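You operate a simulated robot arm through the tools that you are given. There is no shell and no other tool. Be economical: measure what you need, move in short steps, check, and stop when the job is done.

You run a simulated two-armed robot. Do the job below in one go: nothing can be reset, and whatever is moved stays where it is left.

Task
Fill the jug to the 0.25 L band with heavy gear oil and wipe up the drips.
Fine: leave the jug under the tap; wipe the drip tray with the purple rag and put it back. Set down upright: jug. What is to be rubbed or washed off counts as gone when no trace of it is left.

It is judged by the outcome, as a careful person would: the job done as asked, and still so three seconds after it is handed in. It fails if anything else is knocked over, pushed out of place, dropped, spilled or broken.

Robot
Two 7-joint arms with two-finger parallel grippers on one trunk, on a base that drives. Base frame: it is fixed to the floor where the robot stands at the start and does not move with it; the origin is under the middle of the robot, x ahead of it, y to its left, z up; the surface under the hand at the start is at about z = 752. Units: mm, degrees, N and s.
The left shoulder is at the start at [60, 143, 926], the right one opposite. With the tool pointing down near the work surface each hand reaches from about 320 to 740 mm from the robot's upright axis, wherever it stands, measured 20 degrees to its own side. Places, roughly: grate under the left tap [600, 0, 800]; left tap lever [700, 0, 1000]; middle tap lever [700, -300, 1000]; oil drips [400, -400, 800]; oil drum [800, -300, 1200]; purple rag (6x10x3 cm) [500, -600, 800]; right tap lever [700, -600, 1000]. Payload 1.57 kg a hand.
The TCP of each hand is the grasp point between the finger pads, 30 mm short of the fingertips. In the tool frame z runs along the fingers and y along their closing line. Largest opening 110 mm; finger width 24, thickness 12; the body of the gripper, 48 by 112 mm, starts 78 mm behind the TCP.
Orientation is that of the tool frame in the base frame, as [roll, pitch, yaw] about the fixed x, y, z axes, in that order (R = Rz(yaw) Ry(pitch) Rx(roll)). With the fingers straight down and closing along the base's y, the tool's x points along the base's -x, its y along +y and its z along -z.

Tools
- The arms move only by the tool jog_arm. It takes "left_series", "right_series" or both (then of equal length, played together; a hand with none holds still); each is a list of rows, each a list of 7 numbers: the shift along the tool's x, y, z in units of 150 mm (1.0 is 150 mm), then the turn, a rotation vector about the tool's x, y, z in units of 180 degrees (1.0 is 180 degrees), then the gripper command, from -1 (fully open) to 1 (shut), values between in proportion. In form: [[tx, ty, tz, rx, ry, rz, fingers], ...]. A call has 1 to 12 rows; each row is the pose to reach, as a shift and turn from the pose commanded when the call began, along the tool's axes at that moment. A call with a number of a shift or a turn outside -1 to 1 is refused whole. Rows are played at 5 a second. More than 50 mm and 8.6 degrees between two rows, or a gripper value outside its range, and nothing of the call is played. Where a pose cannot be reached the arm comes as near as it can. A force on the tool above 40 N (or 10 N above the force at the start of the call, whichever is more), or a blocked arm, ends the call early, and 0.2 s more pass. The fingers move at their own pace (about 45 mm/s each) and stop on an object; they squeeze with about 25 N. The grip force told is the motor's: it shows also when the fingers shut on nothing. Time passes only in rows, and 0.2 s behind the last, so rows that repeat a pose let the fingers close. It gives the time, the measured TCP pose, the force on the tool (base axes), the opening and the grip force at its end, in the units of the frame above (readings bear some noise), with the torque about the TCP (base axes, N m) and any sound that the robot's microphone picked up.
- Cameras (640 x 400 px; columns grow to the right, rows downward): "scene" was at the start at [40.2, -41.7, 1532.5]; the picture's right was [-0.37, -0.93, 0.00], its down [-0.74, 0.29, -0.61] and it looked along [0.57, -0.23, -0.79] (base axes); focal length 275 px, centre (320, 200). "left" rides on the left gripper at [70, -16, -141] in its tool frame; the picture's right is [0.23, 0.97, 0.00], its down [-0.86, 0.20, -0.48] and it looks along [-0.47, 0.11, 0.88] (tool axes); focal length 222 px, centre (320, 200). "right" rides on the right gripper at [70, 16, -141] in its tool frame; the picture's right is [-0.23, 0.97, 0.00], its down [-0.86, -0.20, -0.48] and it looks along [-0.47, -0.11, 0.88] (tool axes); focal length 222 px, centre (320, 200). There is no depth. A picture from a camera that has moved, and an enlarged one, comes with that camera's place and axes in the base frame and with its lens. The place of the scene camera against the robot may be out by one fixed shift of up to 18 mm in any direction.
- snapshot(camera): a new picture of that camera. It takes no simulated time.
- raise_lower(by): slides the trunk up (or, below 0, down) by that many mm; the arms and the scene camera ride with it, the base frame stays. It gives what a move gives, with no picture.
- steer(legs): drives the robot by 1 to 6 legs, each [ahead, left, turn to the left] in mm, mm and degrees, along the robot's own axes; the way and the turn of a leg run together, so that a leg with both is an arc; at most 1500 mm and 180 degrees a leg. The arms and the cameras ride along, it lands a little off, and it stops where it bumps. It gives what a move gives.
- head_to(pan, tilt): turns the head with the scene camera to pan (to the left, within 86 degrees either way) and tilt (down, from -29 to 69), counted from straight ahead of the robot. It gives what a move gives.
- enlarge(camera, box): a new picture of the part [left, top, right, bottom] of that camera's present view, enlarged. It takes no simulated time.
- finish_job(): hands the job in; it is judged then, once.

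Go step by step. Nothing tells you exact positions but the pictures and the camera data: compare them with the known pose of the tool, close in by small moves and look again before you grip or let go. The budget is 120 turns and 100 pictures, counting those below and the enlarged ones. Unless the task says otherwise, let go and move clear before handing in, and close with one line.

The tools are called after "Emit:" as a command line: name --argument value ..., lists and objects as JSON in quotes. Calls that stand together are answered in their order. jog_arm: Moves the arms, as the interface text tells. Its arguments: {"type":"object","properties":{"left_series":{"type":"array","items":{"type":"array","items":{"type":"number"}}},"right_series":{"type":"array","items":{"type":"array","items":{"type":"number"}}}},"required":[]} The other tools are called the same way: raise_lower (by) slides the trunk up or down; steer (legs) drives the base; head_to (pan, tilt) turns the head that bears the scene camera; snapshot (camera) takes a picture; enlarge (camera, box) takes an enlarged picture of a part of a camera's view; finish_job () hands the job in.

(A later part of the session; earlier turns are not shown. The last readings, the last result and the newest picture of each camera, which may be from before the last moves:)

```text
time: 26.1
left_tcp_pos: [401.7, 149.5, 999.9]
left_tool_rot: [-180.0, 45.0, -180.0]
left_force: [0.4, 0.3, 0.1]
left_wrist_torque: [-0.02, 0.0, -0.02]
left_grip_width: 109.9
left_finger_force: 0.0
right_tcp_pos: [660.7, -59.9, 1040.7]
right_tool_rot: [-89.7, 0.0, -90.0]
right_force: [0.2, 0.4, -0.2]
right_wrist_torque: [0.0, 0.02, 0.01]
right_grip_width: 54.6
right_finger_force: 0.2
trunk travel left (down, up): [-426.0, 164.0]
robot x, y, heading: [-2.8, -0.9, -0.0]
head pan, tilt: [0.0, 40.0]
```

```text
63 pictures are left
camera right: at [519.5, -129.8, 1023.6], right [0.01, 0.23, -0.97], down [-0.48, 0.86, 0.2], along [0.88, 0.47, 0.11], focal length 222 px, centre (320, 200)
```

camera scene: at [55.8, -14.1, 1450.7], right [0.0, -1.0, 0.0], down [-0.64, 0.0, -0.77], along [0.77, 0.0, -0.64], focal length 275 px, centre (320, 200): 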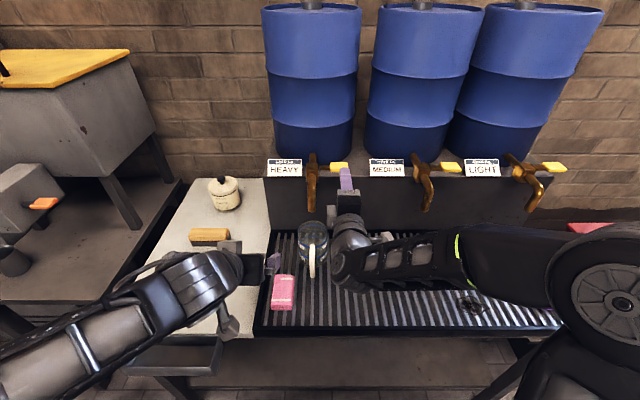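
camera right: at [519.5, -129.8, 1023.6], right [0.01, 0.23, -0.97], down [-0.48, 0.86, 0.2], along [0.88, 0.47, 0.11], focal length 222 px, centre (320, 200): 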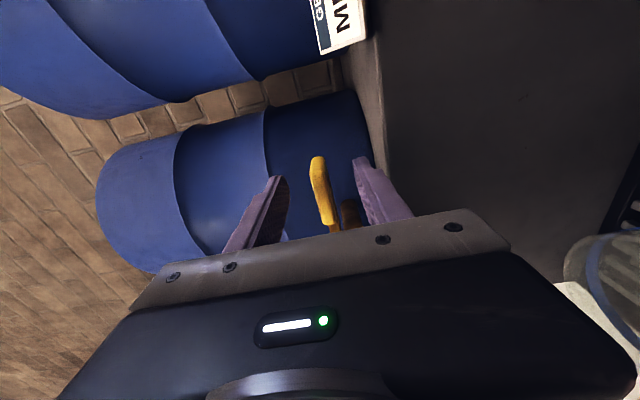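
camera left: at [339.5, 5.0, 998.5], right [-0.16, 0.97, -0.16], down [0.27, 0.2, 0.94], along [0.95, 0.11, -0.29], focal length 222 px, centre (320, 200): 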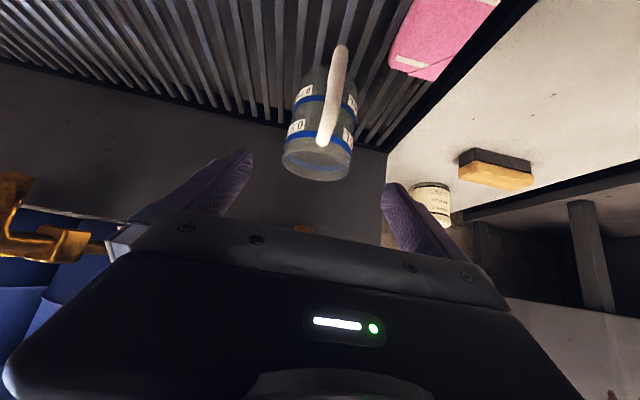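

Paddle sits between the fingers; I close on it.

Emit:
jog_arm --right_series '[[0, 0, 0, 0, 0, 0, 1], [0, 0, 0, 0, 0, 0, 1], [0, 0, 0, 0, 0, 0, 1], [0, 0, 0, 0, 0, 0, 1]]'

```text
time: 27.1
left_tcp_pos: [401.6, 148.9, 1000.0]
left_tool_rot: [-180.0, 45.1, -179.9]
left_force: [-0.8, -0.4, 0.0]
left_wrist_torque: [-0.01, -0.01, -0.03]
left_grip_width: 109.9
left_finger_force: 0.1
right_tcp_pos: [659.1, -60.0, 1040.1]
right_tool_rot: [-89.8, -0.1, -89.9]
right_force: [-1.8, -0.4, -4.0]
right_wrist_torque: [-0.1, 0.3, -0.01]
right_grip_width: 11.9
right_finger_force: 26.3
trunk travel left (down, up): [-426.0, 164.0]
robot x, y, heading: [-3.9, -0.7, 0.0]
head pan, tilt: [0.0, 40.0]
```

Gripped (12 mm thick). I test a small pull toward the robot.

Emit:
jog_arm --right_series '[[0, 0, -0.03, 0, 0, 0, 1], [0, 0, -0.06, 0, 0, 0, 1], [0, 0, -0.06, 0, 0, 0, 1]]'

Emit:
snapshot --camera "right"

```text
time: 27.9
left_tcp_pos: [403.9, 147.8, 999.6]
left_tool_rot: [180.0, 44.9, 180.0]
left_force: [-0.4, -0.4, 0.4]
left_wrist_torque: [-0.04, -0.03, 0.0]
left_grip_width: 109.9
left_finger_force: 0.1
right_tcp_pos: [653.8, -60.8, 1040.4]
right_tool_rot: [-89.6, 0.0, -90.2]
right_force: [25.0, 2.2, -0.7]
right_wrist_torque: [-0.09, 0.21, 0.05]
right_grip_width: 11.4
right_finger_force: 29.1
trunk travel left (down, up): [-426.0, 164.0]
robot x, y, heading: [3.2, 1.9, 0.1]
head pan, tilt: [0.0, 40.0]
```

```text
62 pictures are left
camera right: at [513.7, -130.2, 1022.6], right [0.01, 0.23, -0.97], down [-0.48, 0.86, 0.2], along [0.88, 0.46, 0.11], focal length 222 px, centre (320, 200)
```

right: 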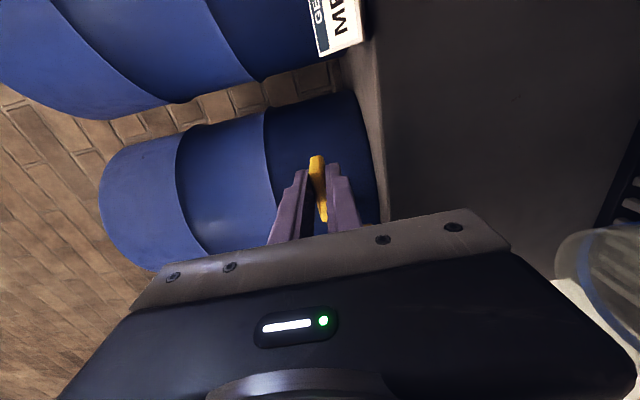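

Pulling meets a stiff 25 N. I return and test pushing down.

Emit:
jog_arm --right_series '[[0, 0, 0.06, 0, 0, 0, 1], [0, 0.03, 0.06, 0, 0, 0, 1], [0, 0.06, 0.06, 0, 0, 0, 1], [0, 0.06, 0.06, 0, 0, 0, 1]]'

```text
time: 28.9
left_tcp_pos: [398.3, 149.8, 1001.9]
left_tool_rot: [-180.0, 45.1, -180.0]
left_force: [-0.4, 0.0, -0.6]
left_wrist_torque: [-0.02, 0.0, 0.01]
left_grip_width: 110.0
left_finger_force: 0.1
right_tcp_pos: [657.8, -59.7, 1035.2]
right_tool_rot: [-89.1, 0.1, -90.0]
right_force: [-20.8, -4.4, 16.7]
right_wrist_torque: [0.84, 0.28, 0.28]
right_grip_width: 12.7
right_finger_force: 29.7
trunk travel left (down, up): [-426.0, 164.0]
robot x, y, heading: [-0.1, -0.2, -0.0]
head pan, tilt: [0.0, 40.0]
```

Emit:
enlarge --camera "scene" --box '[280, 140, 376, 200]'

Emit:
enlarge --camera "right" --box '[260, 120, 420, 220]'

```text
6.67 times, centred on (328, 170) of scene
camera zoom: at [51.2, -14.5, 1451.0], right [0.0, -1.0, 0.0], down [-0.64, 0.0, -0.77], along [0.77, 0.0, -0.64], focal length 1831 px, centre (267, 400)
```

zoom: 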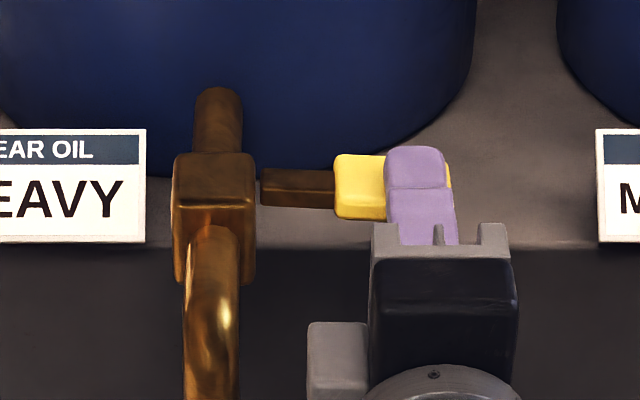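

```text
4.00 times, centred on (340, 170) of right
camera zoom: at [516.3, -130.2, 1017.2], right [0.01, 0.23, -0.97], down [-0.48, 0.85, 0.19], along [0.88, 0.47, 0.12], focal length 888 px, centre (240, 320)
```

zoom: 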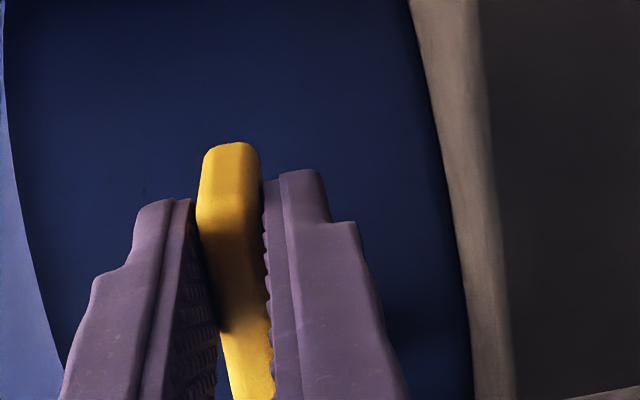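

Inconclusive so far; the downward push did move ~5 mm. I relieve the x load and press further down.

Emit:
jog_arm --right_series '[[0, 0.03, -0.03, 0, 0, 0, 1], [0, 0.06, -0.03, 0, 0, 0, 1], [0, 0.09, -0.03, 0, 0, 0, 1], [0, 0.09, -0.03, 0, 0, 0, 1]]'

Emit:
enlarge --camera "scene" --box '[280, 140, 376, 200]'

```text
time: 29.9
left_tcp_pos: [401.2, 148.5, 999.5]
left_tool_rot: [-179.9, 45.1, 180.0]
left_force: [0.1, 0.0, -0.2]
left_wrist_torque: [0.03, 0.0, 0.01]
left_grip_width: 110.3
left_finger_force: 0.1
right_tcp_pos: [657.4, -59.6, 1019.4]
right_tool_rot: [-89.6, -0.1, -90.0]
right_force: [17.7, 3.9, 20.8]
right_wrist_torque: [0.91, 0.51, 0.19]
right_grip_width: 19.2
right_finger_force: 33.9
trunk travel left (down, up): [-426.0, 164.0]
robot x, y, heading: [-3.9, 1.8, -0.1]
head pan, tilt: [0.0, 40.0]
```

```text
6.67 times, centred on (328, 170) of scene
camera zoom: at [56.4, -13.5, 1450.7], right [0.0, -1.0, 0.0], down [-0.64, 0.0, -0.77], along [0.77, 0.0, -0.64], focal length 1831 px, centre (267, 400)
```

zoom: 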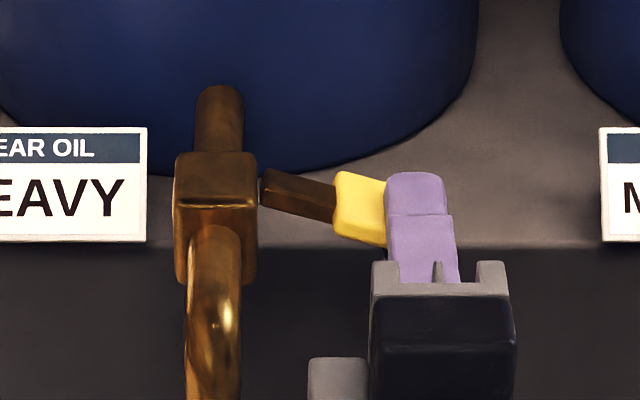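

The lever rotates down about the x axis. I roll the hand along with it to about 30° and watch for flow.

Emit:
jog_arm --right_series '[[-0.01, 0.01, 0.015, 0, 0, 0.042, 1], [-0.03, 0.05, 0.015, 0, 0, 0.083, 1], [-0.05, 0.09, 0.015, 0, 0, 0.125, 1], [-0.073, 0.133, 0.015, 0, 0, 0.167, 1]]'

Emit:
enlarge --camera "scene" --box '[270, 140, 398, 270]'

Emit:
snapshot --camera "right"

```text
time: 30.9
left_tcp_pos: [397.9, 146.8, 1001.0]
left_tool_rot: [-180.0, 45.2, 180.0]
left_force: [-0.4, 0.7, 0.2]
left_wrist_torque: [-0.02, 0.02, -0.02]
left_grip_width: 110.1
left_finger_force: 0.0
right_tcp_pos: [657.7, -56.6, 1012.9]
right_tool_rot: [-87.8, 26.2, -89.8]
right_force: [-17.3, -5.5, 12.2]
right_wrist_torque: [-0.74, 0.49, -0.12]
right_grip_width: 12.8
right_finger_force: 29.4
trunk travel left (down, up): [-426.0, 164.0]
robot x, y, heading: [1.6, -2.7, 0.3]
head pan, tilt: [0.0, 40.0]
stopped in row 4 (right hand): the force on the tool passed its limit at 43 N (the readings are from after the stop); the commanded pose is now the measured one
```

```text
3.08 times, centred on (334, 205) of scene
camera zoom: at [51.5, -15.0, 1450.4], right [0.0, -1.0, 0.0], down [-0.64, 0.0, -0.77], along [0.77, 0.0, -0.64], focal length 845 px, centre (277, 185)
```

zoom: 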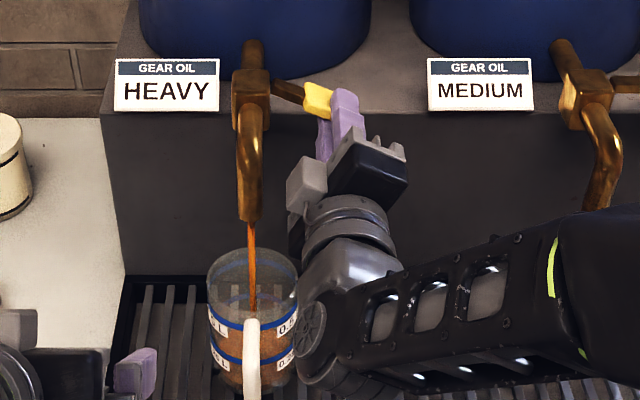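

```text
57 pictures are left
camera right: at [517.1, -110.7, 962.2], right [0.03, 0.63, -0.77], down [-0.49, 0.68, 0.54], along [0.87, 0.36, 0.33], focal length 222 px, centre (320, 200)
```

right: 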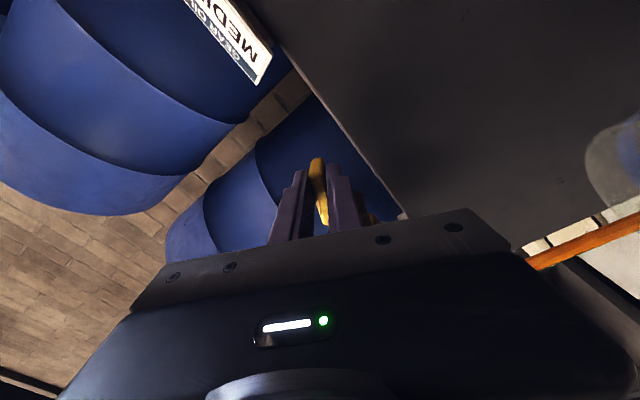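

Oil is flowing. Time stands still while I look, so I zoom on the jug before moving.

Emit:
enlarge --camera "scene" --box '[290, 210, 338, 270]'

```text
6.67 times, centred on (314, 240) of scene
camera zoom: at [51.5, -15.0, 1450.4], right [0.0, -1.0, 0.0], down [-0.64, 0.0, -0.77], along [0.77, 0.0, -0.64], focal length 1831 px, centre (360, -67)
```

zoom: 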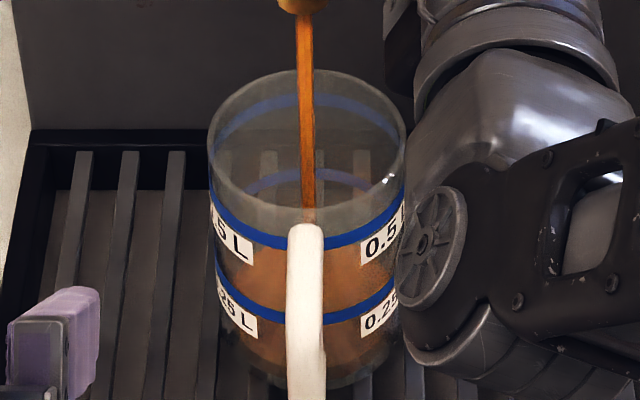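

Only the bottom is covered so far. I wait in short steps holding the lever.

Emit:
jog_arm --right_series '[[0, 0, 0, 0, 0, 0, 1], [0, 0, 0, 0, 0, 0, 1], [0, 0, 0, 0, 0, 0, 1]]'

Emit:
enlarge --camera "scene" --box '[290, 210, 338, 270]'

```text
time: 31.7
left_tcp_pos: [398.1, 147.3, 1002.6]
left_tool_rot: [-180.0, 45.2, 179.9]
left_force: [-1.0, 0.5, 0.8]
left_wrist_torque: [0.01, 0.03, 0.02]
left_grip_width: 109.9
left_finger_force: 0.0
right_tcp_pos: [657.6, -55.8, 1011.4]
right_tool_rot: [-88.0, 26.3, -89.9]
right_force: [-18.7, -8.6, 19.1]
right_wrist_torque: [-0.72, 0.32, 0.2]
right_grip_width: 12.5
right_finger_force: 29.3
trunk travel left (down, up): [-426.0, 164.0]
robot x, y, heading: [2.7, -0.2, -0.1]
head pan, tilt: [0.0, 40.0]
```

```text
6.67 times, centred on (314, 240) of scene
camera zoom: at [51.1, -15.3, 1450.9], right [0.0, -1.0, 0.0], down [-0.64, 0.0, -0.77], along [0.77, 0.0, -0.64], focal length 1831 px, centre (360, -67)
```

zoom: 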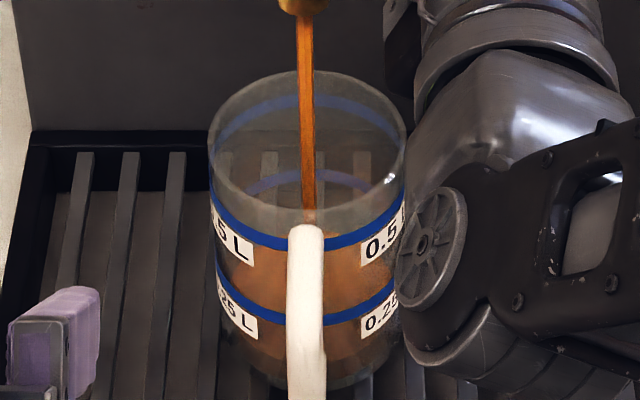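

Rising slowly. I wait 2 s more.

Emit:
jog_arm --right_series '[[0, 0, 0, 0, 0, 0, 1], [0, 0, 0, 0, 0, 0, 1], [0, 0, 0, 0, 0, 0, 1], [0, 0, 0, 0, 0, 0, 1], [0, 0, 0, 0, 0, 0, 1], [0, 0, 0, 0, 0, 0, 1], [0, 0, 0, 0, 0, 0, 1], [0, 0, 0, 0, 0, 0, 1], [0, 0, 0, 0, 0, 0, 1]]'

Emit:
enlarge --camera "scene" --box '[290, 210, 338, 270]'

```text
time: 33.7
left_tcp_pos: [397.3, 148.6, 1003.4]
left_tool_rot: [180.0, 45.1, 179.8]
left_force: [-0.4, 0.2, -1.2]
left_wrist_torque: [-0.04, 0.01, 0.04]
left_grip_width: 110.2
left_finger_force: 0.1
right_tcp_pos: [657.7, -56.8, 1011.8]
right_tool_rot: [-88.0, 26.3, -89.8]
right_force: [-13.3, -8.8, 23.6]
right_wrist_torque: [-0.72, 0.22, 0.15]
right_grip_width: 12.8
right_finger_force: 29.6
trunk travel left (down, up): [-426.0, 164.0]
robot x, y, heading: [1.2, -0.8, -0.2]
head pan, tilt: [0.0, 40.0]
```

```text
6.67 times, centred on (314, 240) of scene
camera zoom: at [51.5, -15.2, 1450.9], right [0.0, -1.0, 0.0], down [-0.64, 0.0, -0.77], along [0.77, 0.0, -0.64], focal length 1831 px, centre (360, -67)
```

zoom: 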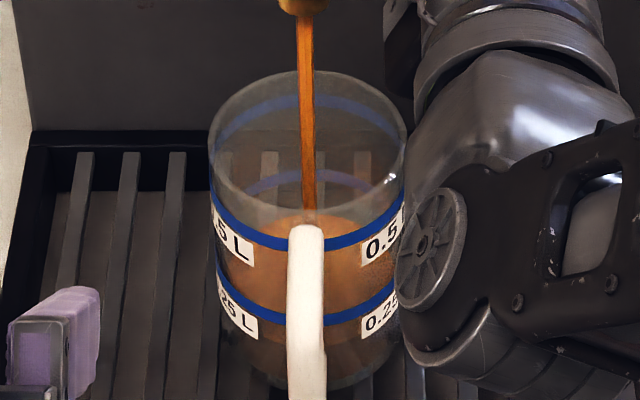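

Emit:
jog_arm --right_series '[[0, 0, 0, 0, 0, 0, 1], [0, 0, 0, 0, 0, 0, 1], [0, 0, 0, 0, 0, 0, 1], [0, 0, 0, 0, 0, 0, 1], [0, 0, 0, 0, 0, 0, 1], [0, 0, 0, 0, 0, 0, 1]]'

Emit:
enlarge --camera "scene" --box '[298, 216, 330, 268]'

```text
time: 35.1
left_tcp_pos: [397.9, 148.2, 1001.6]
left_tool_rot: [180.0, 45.1, 179.8]
left_force: [-0.4, -0.1, -0.6]
left_wrist_torque: [-0.04, 0.01, -0.02]
left_grip_width: 110.0
left_finger_force: 0.1
right_tcp_pos: [658.0, -56.0, 1011.3]
right_tool_rot: [-88.0, 26.3, -89.8]
right_force: [-11.5, -8.3, 25.1]
right_wrist_torque: [-0.72, 0.24, 0.16]
right_grip_width: 12.1
right_finger_force: 29.1
trunk travel left (down, up): [-426.0, 164.0]
robot x, y, heading: [-0.7, -2.9, -0.1]
head pan, tilt: [0.0, 40.0]
```

```text
7.69 times, centred on (314, 242) of scene
camera zoom: at [51.6, -15.2, 1450.9], right [0.0, -1.0, 0.0], down [-0.64, 0.0, -0.77], along [0.77, 0.0, -0.64], focal length 2113 px, centre (366, -123)
```

zoom: 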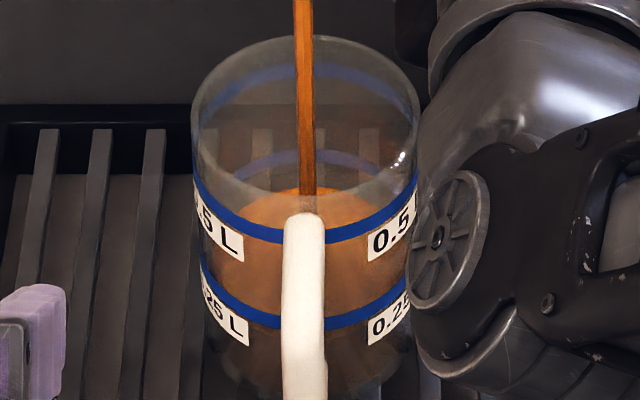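

Back edge of the surface is still below the back of the 0.25 band. One more second.

Emit:
jog_arm --right_series '[[0, 0, 0, 0, 0, 0, 1], [0, 0, 0, 0, 0, 0, 1], [0, 0, 0, 0, 0, 0, 1], [0, 0, 0, 0, 0, 0, 1]]'

Emit:
enlarge --camera "scene" --box '[298, 216, 330, 268]'

```text
time: 36.1
left_tcp_pos: [398.5, 147.6, 1001.2]
left_tool_rot: [-179.9, 45.2, 179.9]
left_force: [0.3, 0.4, -0.1]
left_wrist_torque: [-0.02, -0.02, 0.01]
left_grip_width: 109.7
left_finger_force: 0.1
right_tcp_pos: [657.6, -56.4, 1012.7]
right_tool_rot: [-88.0, 26.4, -89.8]
right_force: [-9.9, -7.2, 25.3]
right_wrist_torque: [-0.71, 0.24, 0.13]
right_grip_width: 12.4
right_finger_force: 29.0
trunk travel left (down, up): [-426.0, 164.0]
robot x, y, heading: [1.7, 0.4, -0.1]
head pan, tilt: [0.0, 40.0]
```

```text
7.69 times, centred on (314, 242) of scene
camera zoom: at [51.7, -15.1, 1450.9], right [0.0, -1.0, 0.0], down [-0.64, 0.0, -0.77], along [0.77, 0.0, -0.64], focal length 2113 px, centre (366, -123)
```

zoom: 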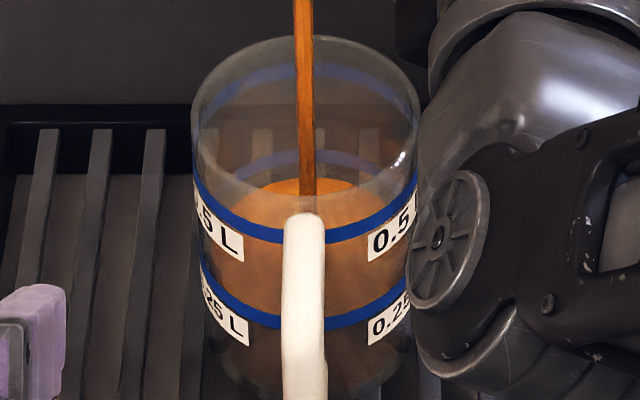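

Emit:
jog_arm --right_series '[[0, 0, 0, 0, 0, 0, 1], [0, 0, 0, 0, 0, 0, 1]]'

Emit:
enlarge --camera "scene" --box '[302, 222, 326, 252]'

```text
time: 36.7
left_tcp_pos: [398.3, 148.5, 1000.9]
left_tool_rot: [-180.0, 45.2, -180.0]
left_force: [-1.6, 0.6, -0.7]
left_wrist_torque: [0.0, 0.0, 0.01]
left_grip_width: 110.3
left_finger_force: 0.1
right_tcp_pos: [657.7, -55.6, 1011.6]
right_tool_rot: [-88.1, 26.3, -89.8]
right_force: [-9.6, -7.7, 25.2]
right_wrist_torque: [-0.7, 0.23, 0.11]
right_grip_width: 12.1
right_finger_force: 29.4
trunk travel left (down, up): [-426.0, 164.0]
robot x, y, heading: [-1.9, 1.2, -0.2]
head pan, tilt: [0.0, 40.0]
```

```text
13.33 times, centred on (314, 237) of scene
camera zoom: at [51.7, -15.1, 1450.9], right [0.0, -1.0, 0.0], down [-0.64, 0.0, -0.77], along [0.77, 0.0, -0.64], focal length 3662 px, centre (400, -293)
```

zoom: 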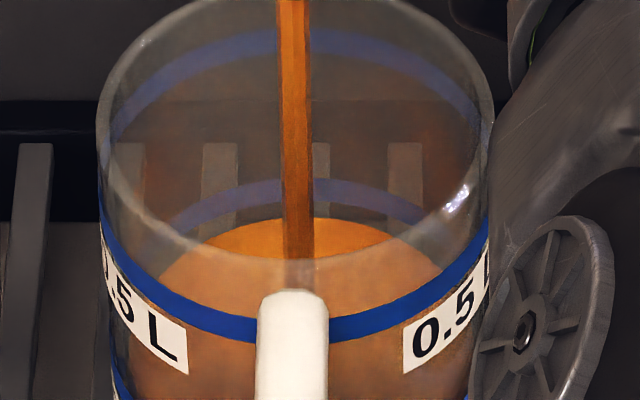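

About 13 px (≈0.7 s) to go, and closing takes time, so I hold one row and then swing the lever back up.

Emit:
jog_arm --right_series '[[0, 0, 0, 0, 0, 0, 1], [-0.017, -0.05, 0, 0, 0, -0.037, 1], [-0.034, -0.1, 0, 0, 0, -0.073, 1], [-0.05, -0.145, 0, 0, 0, -0.11, 1], [-0.067, -0.19, 0, 0, 0, -0.146, 1], [-0.067, -0.19, 0, 0, 0, -0.146, 1]]'

Emit:
enlarge --camera "scene" --box '[276, 140, 372, 260]'

Emit:
enlarge --camera "scene" --box '[302, 222, 326, 252]'

```text
time: 38.1
left_tcp_pos: [399.7, 146.5, 1000.2]
left_tool_rot: [179.9, 45.2, 179.8]
left_force: [0.2, -1.1, 0.2]
left_wrist_torque: [0.05, -0.01, 0.0]
left_grip_width: 109.9
left_finger_force: 0.1
right_tcp_pos: [658.4, -62.7, 1040.3]
right_tool_rot: [-88.5, 0.1, -90.7]
right_force: [-11.2, -15.2, 8.7]
right_wrist_torque: [0.31, 0.62, -0.6]
right_grip_width: 11.6
right_finger_force: 28.8
trunk travel left (down, up): [-426.0, 164.0]
robot x, y, heading: [-3.2, 2.1, 0.1]
head pan, tilt: [0.0, 40.0]
```

```text
3.33 times, centred on (324, 200) of scene
camera zoom: at [53.0, -16.5, 1450.7], right [0.0, -1.0, 0.0], down [-0.64, 0.0, -0.77], along [0.77, 0.0, -0.64], focal length 916 px, centre (307, 200)
```

zoom: 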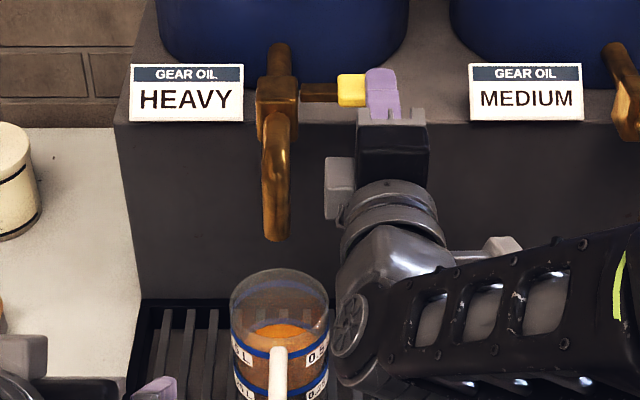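

```text
13.33 times, centred on (314, 237) of scene
camera zoom: at [53.0, -16.5, 1450.7], right [0.0, -1.0, 0.0], down [-0.64, 0.0, -0.77], along [0.77, 0.0, -0.64], focal length 3662 px, centre (400, -293)
```

zoom: 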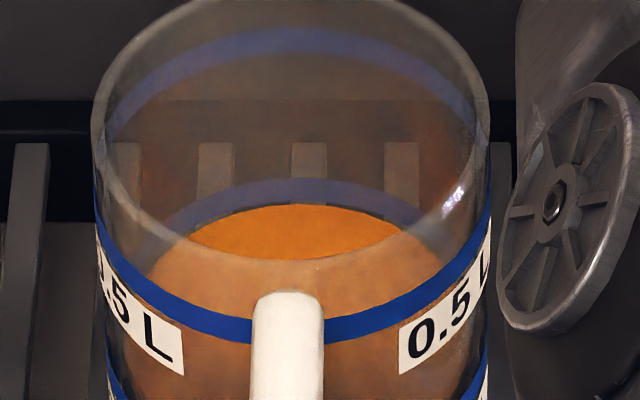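

The flow stopped and the level touches the band. I release the lever, back the right hand off, and then check the level from the side.

Emit:
jog_arm --right_series '[[0, 0, 0, 0, 0, 0, 0.0], [0, 0, 0, 0, 0, 0, 0.0], [0, 0, 0, 0, 0, 0, 0.0], [0, 0, -0.2, 0, 0, 0, 0.0], [0, 0, -0.45, 0, 0, 0, 0.0], [0, 0, -0.45, 0, 0, 0, 0.0]]'

Emit:
snapshot --camera "right"

Emit:
enlarge --camera "scene" --box '[276, 140, 372, 260]'

```text
time: 39.5
left_tcp_pos: [399.9, 147.8, 999.7]
left_tool_rot: [180.0, 45.0, 179.9]
left_force: [-0.3, 0.0, -0.9]
left_wrist_torque: [-0.01, 0.0, -0.02]
left_grip_width: 110.2
left_finger_force: 0.0
right_tcp_pos: [592.2, -58.3, 1036.1]
right_tool_rot: [-88.6, 0.0, -90.6]
right_force: [-0.8, -0.4, 0.3]
right_wrist_torque: [-0.02, 0.0, 0.01]
right_grip_width: 55.2
right_finger_force: 0.0
trunk travel left (down, up): [-426.0, 164.0]
robot x, y, heading: [-2.4, -2.5, -0.1]
head pan, tilt: [0.0, 40.0]
```

```text
48 pictures are left
camera right: at [450.7, -126.8, 1016.6], right [0.02, 0.23, -0.97], down [-0.48, 0.86, 0.19], along [0.88, 0.46, 0.13], focal length 222 px, centre (320, 200)
```

right: 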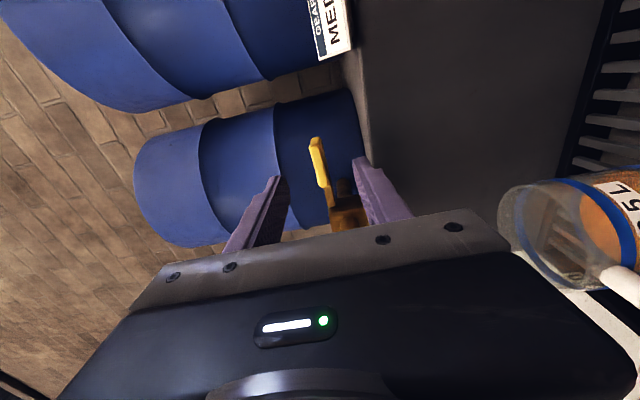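

```text
3.33 times, centred on (324, 200) of scene
camera zoom: at [55.7, -14.3, 1450.6], right [0.0, -1.0, 0.0], down [-0.64, 0.0, -0.77], along [0.77, 0.0, -0.64], focal length 916 px, centre (307, 200)
```

zoom: 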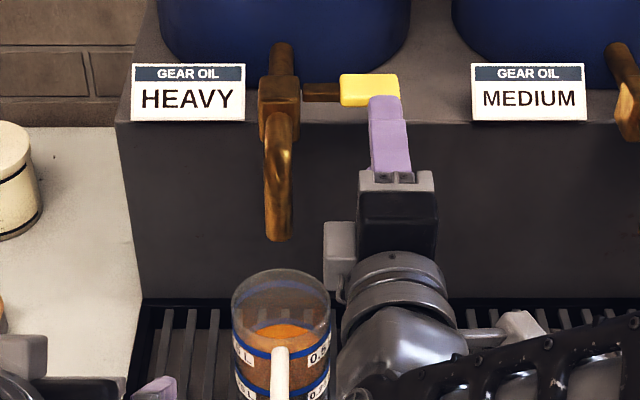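

Lever is fully back and the flow has stopped. I retract the right arm to its own side (turning it tool-down for the rag), then bring the left camera low for a side view of the level.

Emit:
jog_arm --right_series '[[0.09, -0.036, -0.03, 0, 0, 0.045, 0.0], [0.18, -0.07, -0.06, 0, 0, 0.09, 0.0], [0.27, -0.11, -0.09, 0, 0, 0.136, 0.0], [0.36, -0.15, -0.12, 0, 0, 0.182, 0.0], [0.45, -0.18, -0.15, 0, 0, 0.227, 0.0], [0.54, -0.22, -0.18, 0, 0, 0.273, 0.0], [0.63, -0.25, -0.2, 0, 0, 0.318, 0.0], [0.72, -0.29, -0.22, 0, 0, 0.364, 0.0], [0.81, -0.33, -0.24, 0, 0, 0.409, 0.0], [0.9, -0.36, -0.26, 0, 0, 0.455, 0.0], [1, -0.4, -0.27, 0, 0, 0.5, 0.0]]'

Emit:
jog_arm --right_series '[[0, -0.17, -0.07, 0, 0.042, 0, -1], [0, -0.33, -0.13, 0, 0.083, 0, -1], [0, -0.5, -0.2, 0, 0.125, 0, -1], [0, -0.67, -0.27, 0, 0.167, 0, -1], [0, -0.83, -0.33, 0, 0.208, 0, -1], [0, -1, -0.4, 0, 0.25, 0, -1]]'

Emit:
jog_arm --right_series '[[0.11, -0.17, 0.05, 0, 0.042, 0, -1], [0.22, -0.33, 0.09, 0, 0.083, 0, -1], [0.33, -0.5, 0.14, 0, 0.125, 0, -1], [0.44, -0.67, 0.19, 0, 0.167, 0, -1], [0.55, -0.83, 0.23, 0, 0.208, 0, -1], [0.66, -1, 0.28, 0, 0.25, 0, -1]]'

Emit:
snapshot --camera "scene"

```text
time: 41.9
left_tcp_pos: [400.2, 147.7, 1000.6]
left_tool_rot: [180.0, 45.1, 179.9]
left_force: [-0.1, -0.2, -0.1]
left_wrist_torque: [-0.02, -0.01, 0.02]
left_grip_width: 109.8
left_finger_force: 0.1
right_tcp_pos: [547.2, -207.9, 1095.7]
right_tool_rot: [4.1, 88.7, 3.6]
right_force: [0.7, -0.1, 0.8]
right_wrist_torque: [-0.03, 0.01, 0.0]
right_grip_width: 54.9
right_finger_force: 0.0
trunk travel left (down, up): [-426.0, 164.0]
robot x, y, heading: [0.1, 2.6, -0.1]
head pan, tilt: [0.0, 40.0]
```

```text
time: 43.3
left_tcp_pos: [400.9, 148.7, 1001.0]
left_tool_rot: [-179.9, 45.0, 179.9]
left_force: [1.0, 0.1, 0.5]
left_wrist_torque: [-0.04, -0.03, 0.0]
left_grip_width: 110.0
left_finger_force: 0.0
right_tcp_pos: [485.2, -357.3, 1095.6]
right_tool_rot: [179.9, 46.3, 179.6]
right_force: [0.6, -0.3, -0.2]
right_wrist_torque: [0.02, 0.01, 0.0]
right_grip_width: 110.0
right_finger_force: 0.0
trunk travel left (down, up): [-426.0, 164.0]
robot x, y, heading: [-0.5, 0.4, -0.0]
head pan, tilt: [0.0, 40.0]
```

```text
time: 44.7
left_tcp_pos: [401.9, 148.7, 999.8]
left_tool_rot: [180.0, 45.0, -179.9]
left_force: [0.1, -0.4, -0.1]
left_wrist_torque: [-0.02, -0.01, -0.01]
left_grip_width: 109.9
left_finger_force: 0.0
right_tcp_pos: [449.0, -501.1, 987.9]
right_tool_rot: [178.8, 2.3, 179.6]
right_force: [0.7, 0.3, 0.8]
right_wrist_torque: [0.03, -0.01, 0.04]
right_grip_width: 110.1
right_finger_force: 0.0
right hand out of reach, approached as far as the arm can: row 6
trunk travel left (down, up): [-426.0, 164.0]
robot x, y, heading: [-3.8, -0.0, -0.1]
head pan, tilt: [0.0, 40.0]
```

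```text
46 pictures are left
camera scene: at [56.4, -14.1, 1450.6], right [0.0, -1.0, 0.0], down [-0.64, 0.0, -0.77], along [0.77, 0.0, -0.64], focal length 275 px, centre (320, 200)
```

scene: 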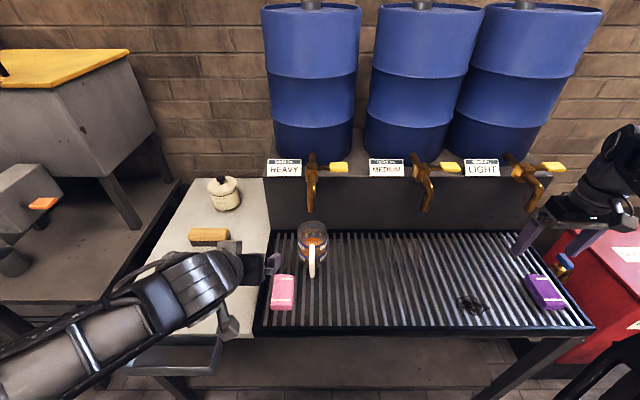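

Both arms are clear. Now the left camera goes low for a side view.

Emit:
jog_arm --left_series '[[0.05, -0.25, 0.08, 0, -0.02, 0, 0], [0.1, -0.5, 0.16, 0, -0.04, 0, 0], [0.2, -0.75, 0.3, 0, -0.06, 0, 0], [0.33, -0.99, 0.45, 0, -0.083, 0, 0], [0.5, -0.99, 0.65, 0, -0.083, 0, 0], [0.65, -0.99, 0.82, 0, -0.083, 0, 0], [0.78, -0.99, 0.967, 0, -0.083, 0, 0]]'

Emit:
snapshot --camera "left"

```text
time: 46.3
left_tcp_pos: [423.0, -2.6, 816.6]
left_tool_rot: [180.0, 60.1, -180.0]
left_force: [0.3, 0.3, -0.1]
left_wrist_torque: [0.01, -0.02, -0.02]
left_grip_width: 55.0
left_finger_force: 0.0
left hand out of reach, approached as far as the arm can: row 1, 2, 3, 5, 6, 7
right_tcp_pos: [449.4, -499.0, 988.8]
right_tool_rot: [178.7, 2.4, 179.4]
right_force: [0.2, -0.6, 0.0]
right_wrist_torque: [-0.02, 0.03, -0.01]
right_grip_width: 110.0
right_finger_force: 0.0
trunk travel left (down, up): [-426.0, 164.0]
robot x, y, heading: [-0.0, 1.6, -0.0]
head pan, tilt: [0.0, 40.0]
```

```text
45 pictures are left
camera left: at [264.4, -18.8, 826.9], right [-0.11, 0.97, -0.2], down [0.01, 0.2, 0.98], along [0.99, 0.11, -0.04], focal length 222 px, centre (320, 200)
```

left: 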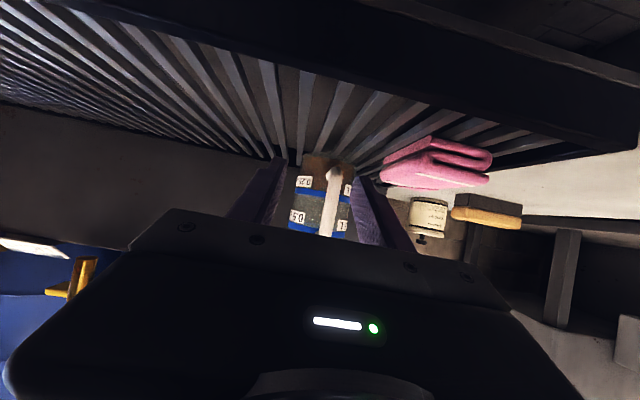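

Emit:
enlarge --camera "left" --box '[280, 145, 368, 245]'

```text
4.00 times, centred on (324, 195) of left
camera zoom: at [264.4, -18.8, 826.9], right [-0.11, 0.97, -0.2], down [0.01, 0.2, 0.98], along [0.99, 0.11, -0.04], focal length 888 px, centre (304, 220)
```

zoom: 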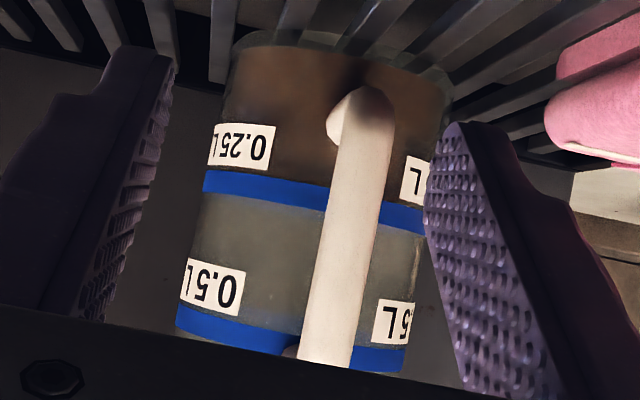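

The level is hidden within the 0.25 band — the fill is right. I retract the left hand and move the right hand above the purple rag at about (463, -617).

Emit:
jog_arm --left_series '[[-0.2, 0, -0.15, 0, 0.02, 0, 0], [-0.45, 0.1, -0.35, 0, 0.04, 0, 0], [-0.7, 0.35, -0.55, 0, 0.06, 0, 0], [-0.956, 0.65, -0.74, 0, 0.083, 0, 0], [-0.956, 0.95, -0.74, 0, 0.083, 0, 0]]'

Emit:
jog_arm --right_series '[[-0.02, -0.18, 0.15, 0, 0.004, 0, -1], [-0.05, -0.36, 0.3, 0, 0.008, 0, -1], [-0.07, -0.55, 0.45, 0, 0.013, 0, -1], [-0.093, -0.733, 0.6, 0, 0.013, 0, -1], [-0.093, -0.733, 0.6, 0, 0.013, 0, -1]]'

Emit:
snapshot --camera "right"

```text
refused: row 2 steps farther than a row can; nothing moved
```

```text
time: 47.5
left_tcp_pos: [421.5, -3.3, 816.2]
left_tool_rot: [179.9, 60.1, -179.9]
left_force: [1.1, -1.0, -0.6]
left_wrist_torque: [0.05, -0.02, -0.02]
left_grip_width: 54.8
left_finger_force: 0.0
right_tcp_pos: [463.9, -611.2, 900.1]
right_tool_rot: [179.9, -1.0, 179.5]
right_force: [0.0, -0.1, -0.1]
right_wrist_torque: [-0.03, -0.01, 0.02]
right_grip_width: 109.8
right_finger_force: 0.1
trunk travel left (down, up): [-426.0, 164.0]
robot x, y, heading: [2.0, -5.2, -0.1]
head pan, tilt: [0.0, 40.0]
```

```text
43 pictures are left
camera right: at [396.8, -594.9, 1041.8], right [0.24, 0.97, 0.0], down [0.86, -0.21, 0.46], along [0.45, -0.11, -0.89], focal length 222 px, centre (320, 200)
```

right: 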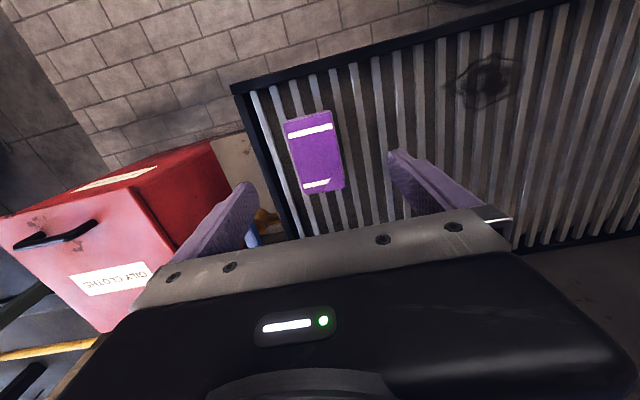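

Rag confirmed at (463.5, -617.5), aligned with x; drips centred at about (440, -409). I retract the left arm and lower the right hand onto the rag.

Emit:
jog_arm --left_series '[[-0.2, 0, -0.15, 0, 0.02, 0, 0], [-0.4, 0.1, -0.3, 0, 0.04, 0, 0], [-0.6, 0.25, -0.45, 0, 0.055, 0, 0], [-0.8, 0.4, -0.6, 0, 0.07, 0, 0], [-0.956, 0.6, -0.74, 0, 0.083, 0, 0], [-0.956, 0.9, -0.74, 0, 0.083, 0, 0]]'

Emit:
jog_arm --right_series '[[0, -0.042, 0.2, 0, -0.006, 0, -1], [0, -0.042, 0.4, 0, -0.006, 0, -1], [0, -0.042, 0.6, 0, -0.006, 0, -1], [0, -0.042, 0.747, 0, -0.006, 0, -1], [0, -0.042, 0.747, 0, -0.006, 0, -1]]'

Emit:
snapshot --camera "right"

```text
time: 48.9
left_tcp_pos: [398.2, 135.2, 995.5]
left_tool_rot: [-179.9, 45.1, -180.0]
left_force: [-0.3, 0.2, -0.1]
left_wrist_torque: [0.0, -0.01, -0.03]
left_grip_width: 55.2
left_finger_force: 0.1
left hand out of reach, approached as far as the arm can: row 2
right_tcp_pos: [463.5, -612.0, 900.6]
right_tool_rot: [180.0, -1.0, 179.5]
right_force: [0.0, 0.4, 0.8]
right_wrist_torque: [-0.01, -0.02, 0.01]
right_grip_width: 110.0
right_finger_force: 0.0
trunk travel left (down, up): [-426.0, 164.0]
robot x, y, heading: [-1.0, 1.6, -0.3]
head pan, tilt: [0.0, 40.0]
```

```text
time: 50.1
left_tcp_pos: [396.8, 132.7, 996.4]
left_tool_rot: [-180.0, 45.0, 180.0]
left_force: [0.8, 0.3, 0.5]
left_wrist_torque: [0.01, -0.03, 0.01]
left_grip_width: 55.0
left_finger_force: 0.0
right_tcp_pos: [461.7, -615.7, 785.7]
right_tool_rot: [-180.0, 0.2, 179.5]
right_force: [0.6, 0.0, 0.8]
right_wrist_torque: [0.0, 0.0, -0.02]
right_grip_width: 109.8
right_finger_force: 0.2
trunk travel left (down, up): [-426.0, 164.0]
robot x, y, heading: [0.6, -2.9, -0.4]
head pan, tilt: [0.0, 40.0]
```

```text
42 pictures are left
camera right: at [391.9, -599.4, 926.6], right [0.24, 0.97, 0.0], down [0.85, -0.21, 0.48], along [0.47, -0.11, -0.88], focal length 222 px, centre (320, 200)
```

right: 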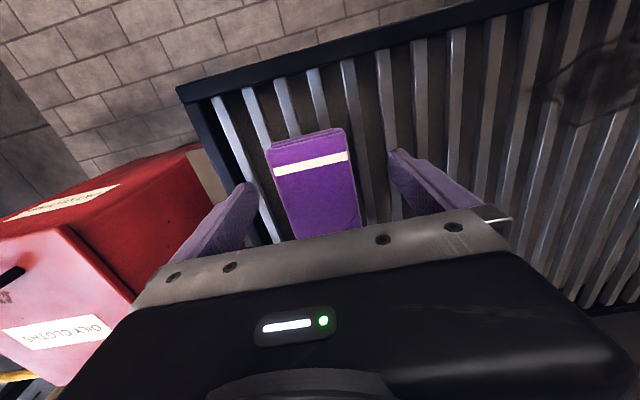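

Emit:
jog_arm --right_series '[[0, 0, -0.02, 0, 0, 0, 0], [0, 0, -0.02, 0, 0, 0, 1], [0, 0, -0.02, 0, 0, 0, 1], [0, 0, -0.02, 0, 0, 0, 1], [0, 0, -0.02, 0, 0, 0, 1], [0, 0, -0.02, 0, 0, 0, 1]]'

Emit:
jog_arm --right_series '[[0, 0, -0.1, 0, 0, 0, 1], [0, 0, -0.2, 0, 0, 0, 1], [0, 0, -0.27, 0, 0, 0, 1]]'

Emit:
snapshot --camera "right"

```text
time: 51.5
left_tcp_pos: [397.3, 133.1, 994.8]
left_tool_rot: [-179.9, 45.0, 179.9]
left_force: [-1.2, -0.3, -0.5]
left_wrist_torque: [0.01, 0.02, -0.02]
left_grip_width: 54.9
left_finger_force: 0.0
right_tcp_pos: [462.1, -616.3, 788.0]
right_tool_rot: [179.9, 0.0, 179.5]
right_force: [0.2, 0.1, 0.0]
right_wrist_torque: [-0.02, -0.04, -0.01]
right_grip_width: 59.3
right_finger_force: 24.6
trunk travel left (down, up): [-426.0, 164.0]
robot x, y, heading: [-3.8, -0.7, -0.3]
head pan, tilt: [0.0, 40.0]
```

```text
time: 52.3
left_tcp_pos: [397.9, 134.0, 994.6]
left_tool_rot: [179.9, 45.0, 179.8]
left_force: [-0.4, -0.6, 0.5]
left_wrist_torque: [-0.05, 0.02, -0.04]
left_grip_width: 54.7
left_finger_force: 0.0
right_tcp_pos: [463.0, -616.6, 829.4]
right_tool_rot: [-180.0, 0.1, 179.5]
right_force: [0.0, 1.5, -0.2]
right_wrist_torque: [0.01, -0.01, 0.0]
right_grip_width: 59.1
right_finger_force: 24.5
trunk travel left (down, up): [-426.0, 164.0]
robot x, y, heading: [1.0, -4.8, 0.1]
head pan, tilt: [0.0, 40.0]
```

```text
41 pictures are left
camera right: at [392.4, -599.5, 970.7], right [0.24, 0.97, 0.0], down [0.85, -0.21, 0.48], along [0.47, -0.11, -0.88], focal length 222 px, centre (320, 200)
```

right: 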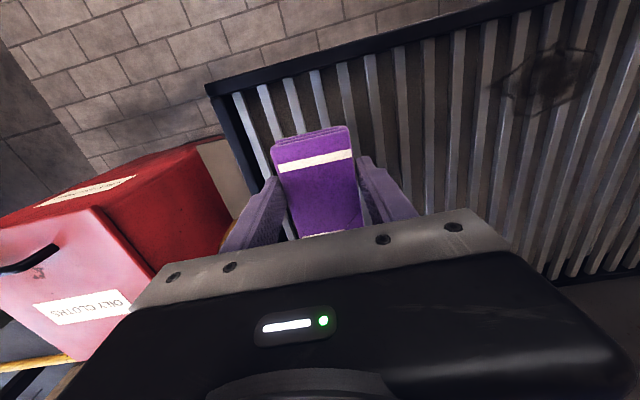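

Rag in hand. I carry it over to the drips.

Emit:
jog_arm --right_series '[[0.03, 0.25, 0, 0, 0, 0, 1], [0.06, 0.5, 0, 0, 0, 0, 1], [0.1, 0.75, 0, 0, 0, 0, 1], [0.12, 1.0, 0, 0, 0, 0, 1]]'

Emit:
enlarge --camera "right" --box '[240, 40, 480, 240]'

Emit:
enlarge --camera "scene" --box '[420, 260, 540, 335]'

```text
time: 53.3
left_tcp_pos: [397.3, 135.1, 995.1]
left_tool_rot: [180.0, 45.2, 180.0]
left_force: [0.0, 0.2, -0.6]
left_wrist_torque: [-0.02, 0.02, 0.04]
left_grip_width: 55.1
left_finger_force: 0.0
right_tcp_pos: [444.8, -465.6, 830.5]
right_tool_rot: [-179.9, 0.0, 179.5]
right_force: [-0.2, 0.6, -0.2]
right_wrist_torque: [-0.02, 0.02, 0.02]
right_grip_width: 59.2
right_finger_force: 24.5
trunk travel left (down, up): [-426.0, 164.0]
robot x, y, heading: [-0.4, 0.7, -0.2]
head pan, tilt: [0.0, 40.0]
```

```text
2.00 times, centred on (360, 140) of right
camera zoom: at [375.3, -448.6, 971.0], right [0.24, 0.97, 0.0], down [0.85, -0.21, 0.48], along [0.47, -0.11, -0.88], focal length 444 px, centre (240, 320)
```

zoom: 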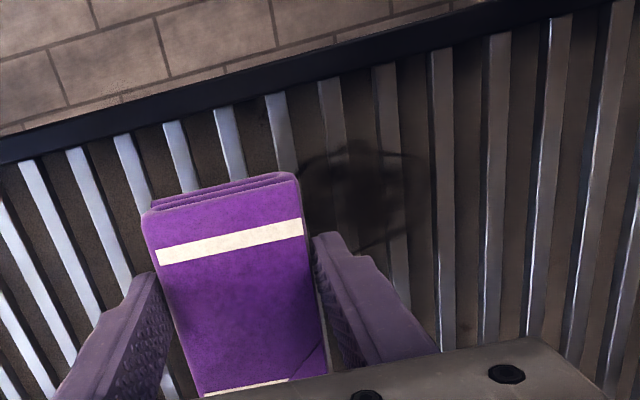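

```text
5.33 times, centred on (480, 298) of scene
camera zoom: at [55.5, -14.0, 1450.7], right [0.0, -1.0, 0.0], down [-0.64, 0.0, -0.77], along [0.77, 0.0, -0.64], focal length 1465 px, centre (-533, -320)
```

zoom: 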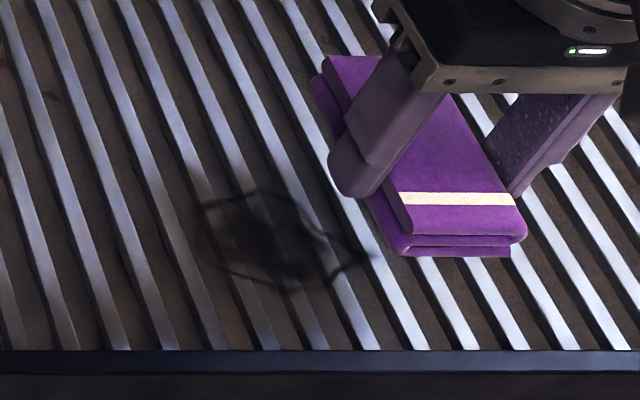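

The oil patch spans x≈410–470, y≈-450…-370. I lower the rag beside it and make a pressed pass across and back.

Emit:
jog_arm --right_series '[[0, 0, 0.15, 0, 0, 0, 1], [0, 0, 0.26, 0, 0, 0, 1], [0, 0, 0.297, 0, 0, 0, 1], [0.03, 0.2, 0.3, 0, 0, 0, 1], [0.03, 0.4, 0.3, 0, 0, 0, 1], [0.03, 0.6, 0.3, 0, 0, 0, 1], [0.03, 0.78, 0.3, 0, 0, 0, 1], [0.03, 0.6, 0.3, 0, 0, 0, 1], [0.03, 0.4, 0.3, 0, 0, 0, 1], [0.03, 0.2, 0.3, 0, 0, 0, 1], [0.03, 0, 0.3, 0, 0, 0, 1]]'

Emit:
enlarge --camera "scene" --box '[420, 260, 540, 335]'

```text
time: 55.2
left_tcp_pos: [396.6, 136.0, 995.2]
left_tool_rot: [-180.0, 45.2, -180.0]
left_force: [-0.8, 0.5, -0.4]
left_wrist_torque: [-0.02, -0.01, 0.02]
left_grip_width: 54.9
left_finger_force: 0.1
right_tcp_pos: [443.4, -381.5, 787.3]
right_tool_rot: [179.8, 0.5, 179.7]
right_force: [-4.5, -0.3, 19.8]
right_wrist_torque: [0.05, 0.74, -0.11]
right_grip_width: 58.9
right_finger_force: 25.0
trunk travel left (down, up): [-426.0, 164.0]
robot x, y, heading: [-0.3, -1.7, -0.1]
head pan, tilt: [0.0, 40.0]
stopped in row 9 (right hand): the force on the tool passed its limit at 40 N (the readings are from after the stop); the commanded pose is now the measured one
```

```text
5.33 times, centred on (480, 298) of scene
camera zoom: at [53.1, -12.7, 1450.5], right [0.0, -1.0, 0.0], down [-0.64, 0.0, -0.77], along [0.77, 0.0, -0.64], focal length 1465 px, centre (-533, -320)
```

zoom: 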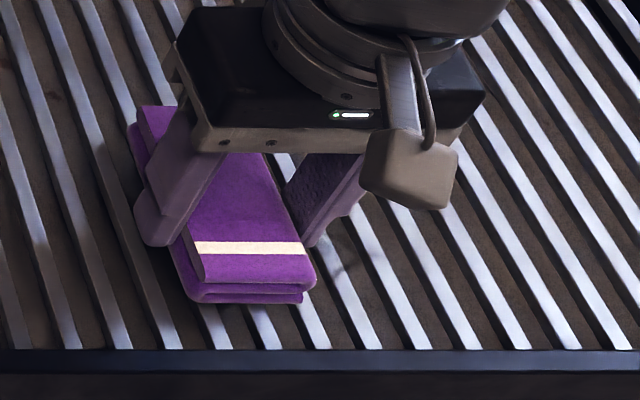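

Works well; only faint trace is left. I continue with slightly less pressure.

Emit:
jog_arm --right_series '[[0, -0.18, -0.005, 0, 0, 0, 1], [0.05, -0.36, -0.005, 0, 0, 0, 1], [0.1, -0.54, -0.005, 0, 0, 0, 1], [0.1, -0.36, -0.005, 0, 0, 0, 1], [0.1, -0.18, -0.005, 0, 0, 0, 1], [0.1, 0, -0.005, 0, 0, 0, 1], [0, 0.17, -0.005, 0, 0, 0, 1], [-0.1, 0, -0.005, 0, 0, 0, 1], [-0.1, -0.18, -0.005, 0, 0, 0, 1], [-0.1, -0.36, -0.005, 0, 0, 0, 1], [-0.05, -0.54, -0.005, 0, 0, 0, 1]]'

Emit:
enlarge --camera "scene" --box '[420, 260, 540, 335]'

```text
time: 57.6
left_tcp_pos: [397.3, 137.0, 995.7]
left_tool_rot: [-180.0, 45.1, -179.9]
left_force: [-0.2, -0.3, 0.5]
left_wrist_torque: [-0.02, -0.04, 0.02]
left_grip_width: 55.0
left_finger_force: 0.1
right_tcp_pos: [451.3, -460.2, 787.9]
right_tool_rot: [179.8, 0.5, 179.8]
right_force: [4.0, 8.2, 18.8]
right_wrist_torque: [0.25, -0.19, -0.11]
right_grip_width: 59.2
right_finger_force: 24.7
trunk travel left (down, up): [-426.0, 164.0]
robot x, y, heading: [1.7, 2.3, 0.3]
head pan, tilt: [0.0, 40.0]
```

```text
5.33 times, centred on (480, 298) of scene
camera zoom: at [54.6, -11.7, 1450.7], right [0.0, -1.0, 0.0], down [-0.64, 0.0, -0.77], along [0.77, 0.0, -0.64], focal length 1465 px, centre (-533, -320)
```

zoom: 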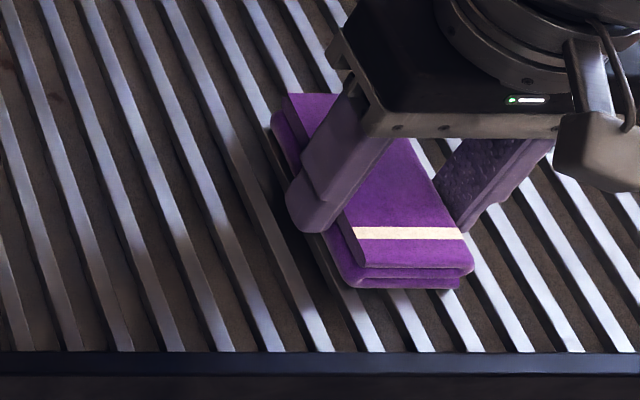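

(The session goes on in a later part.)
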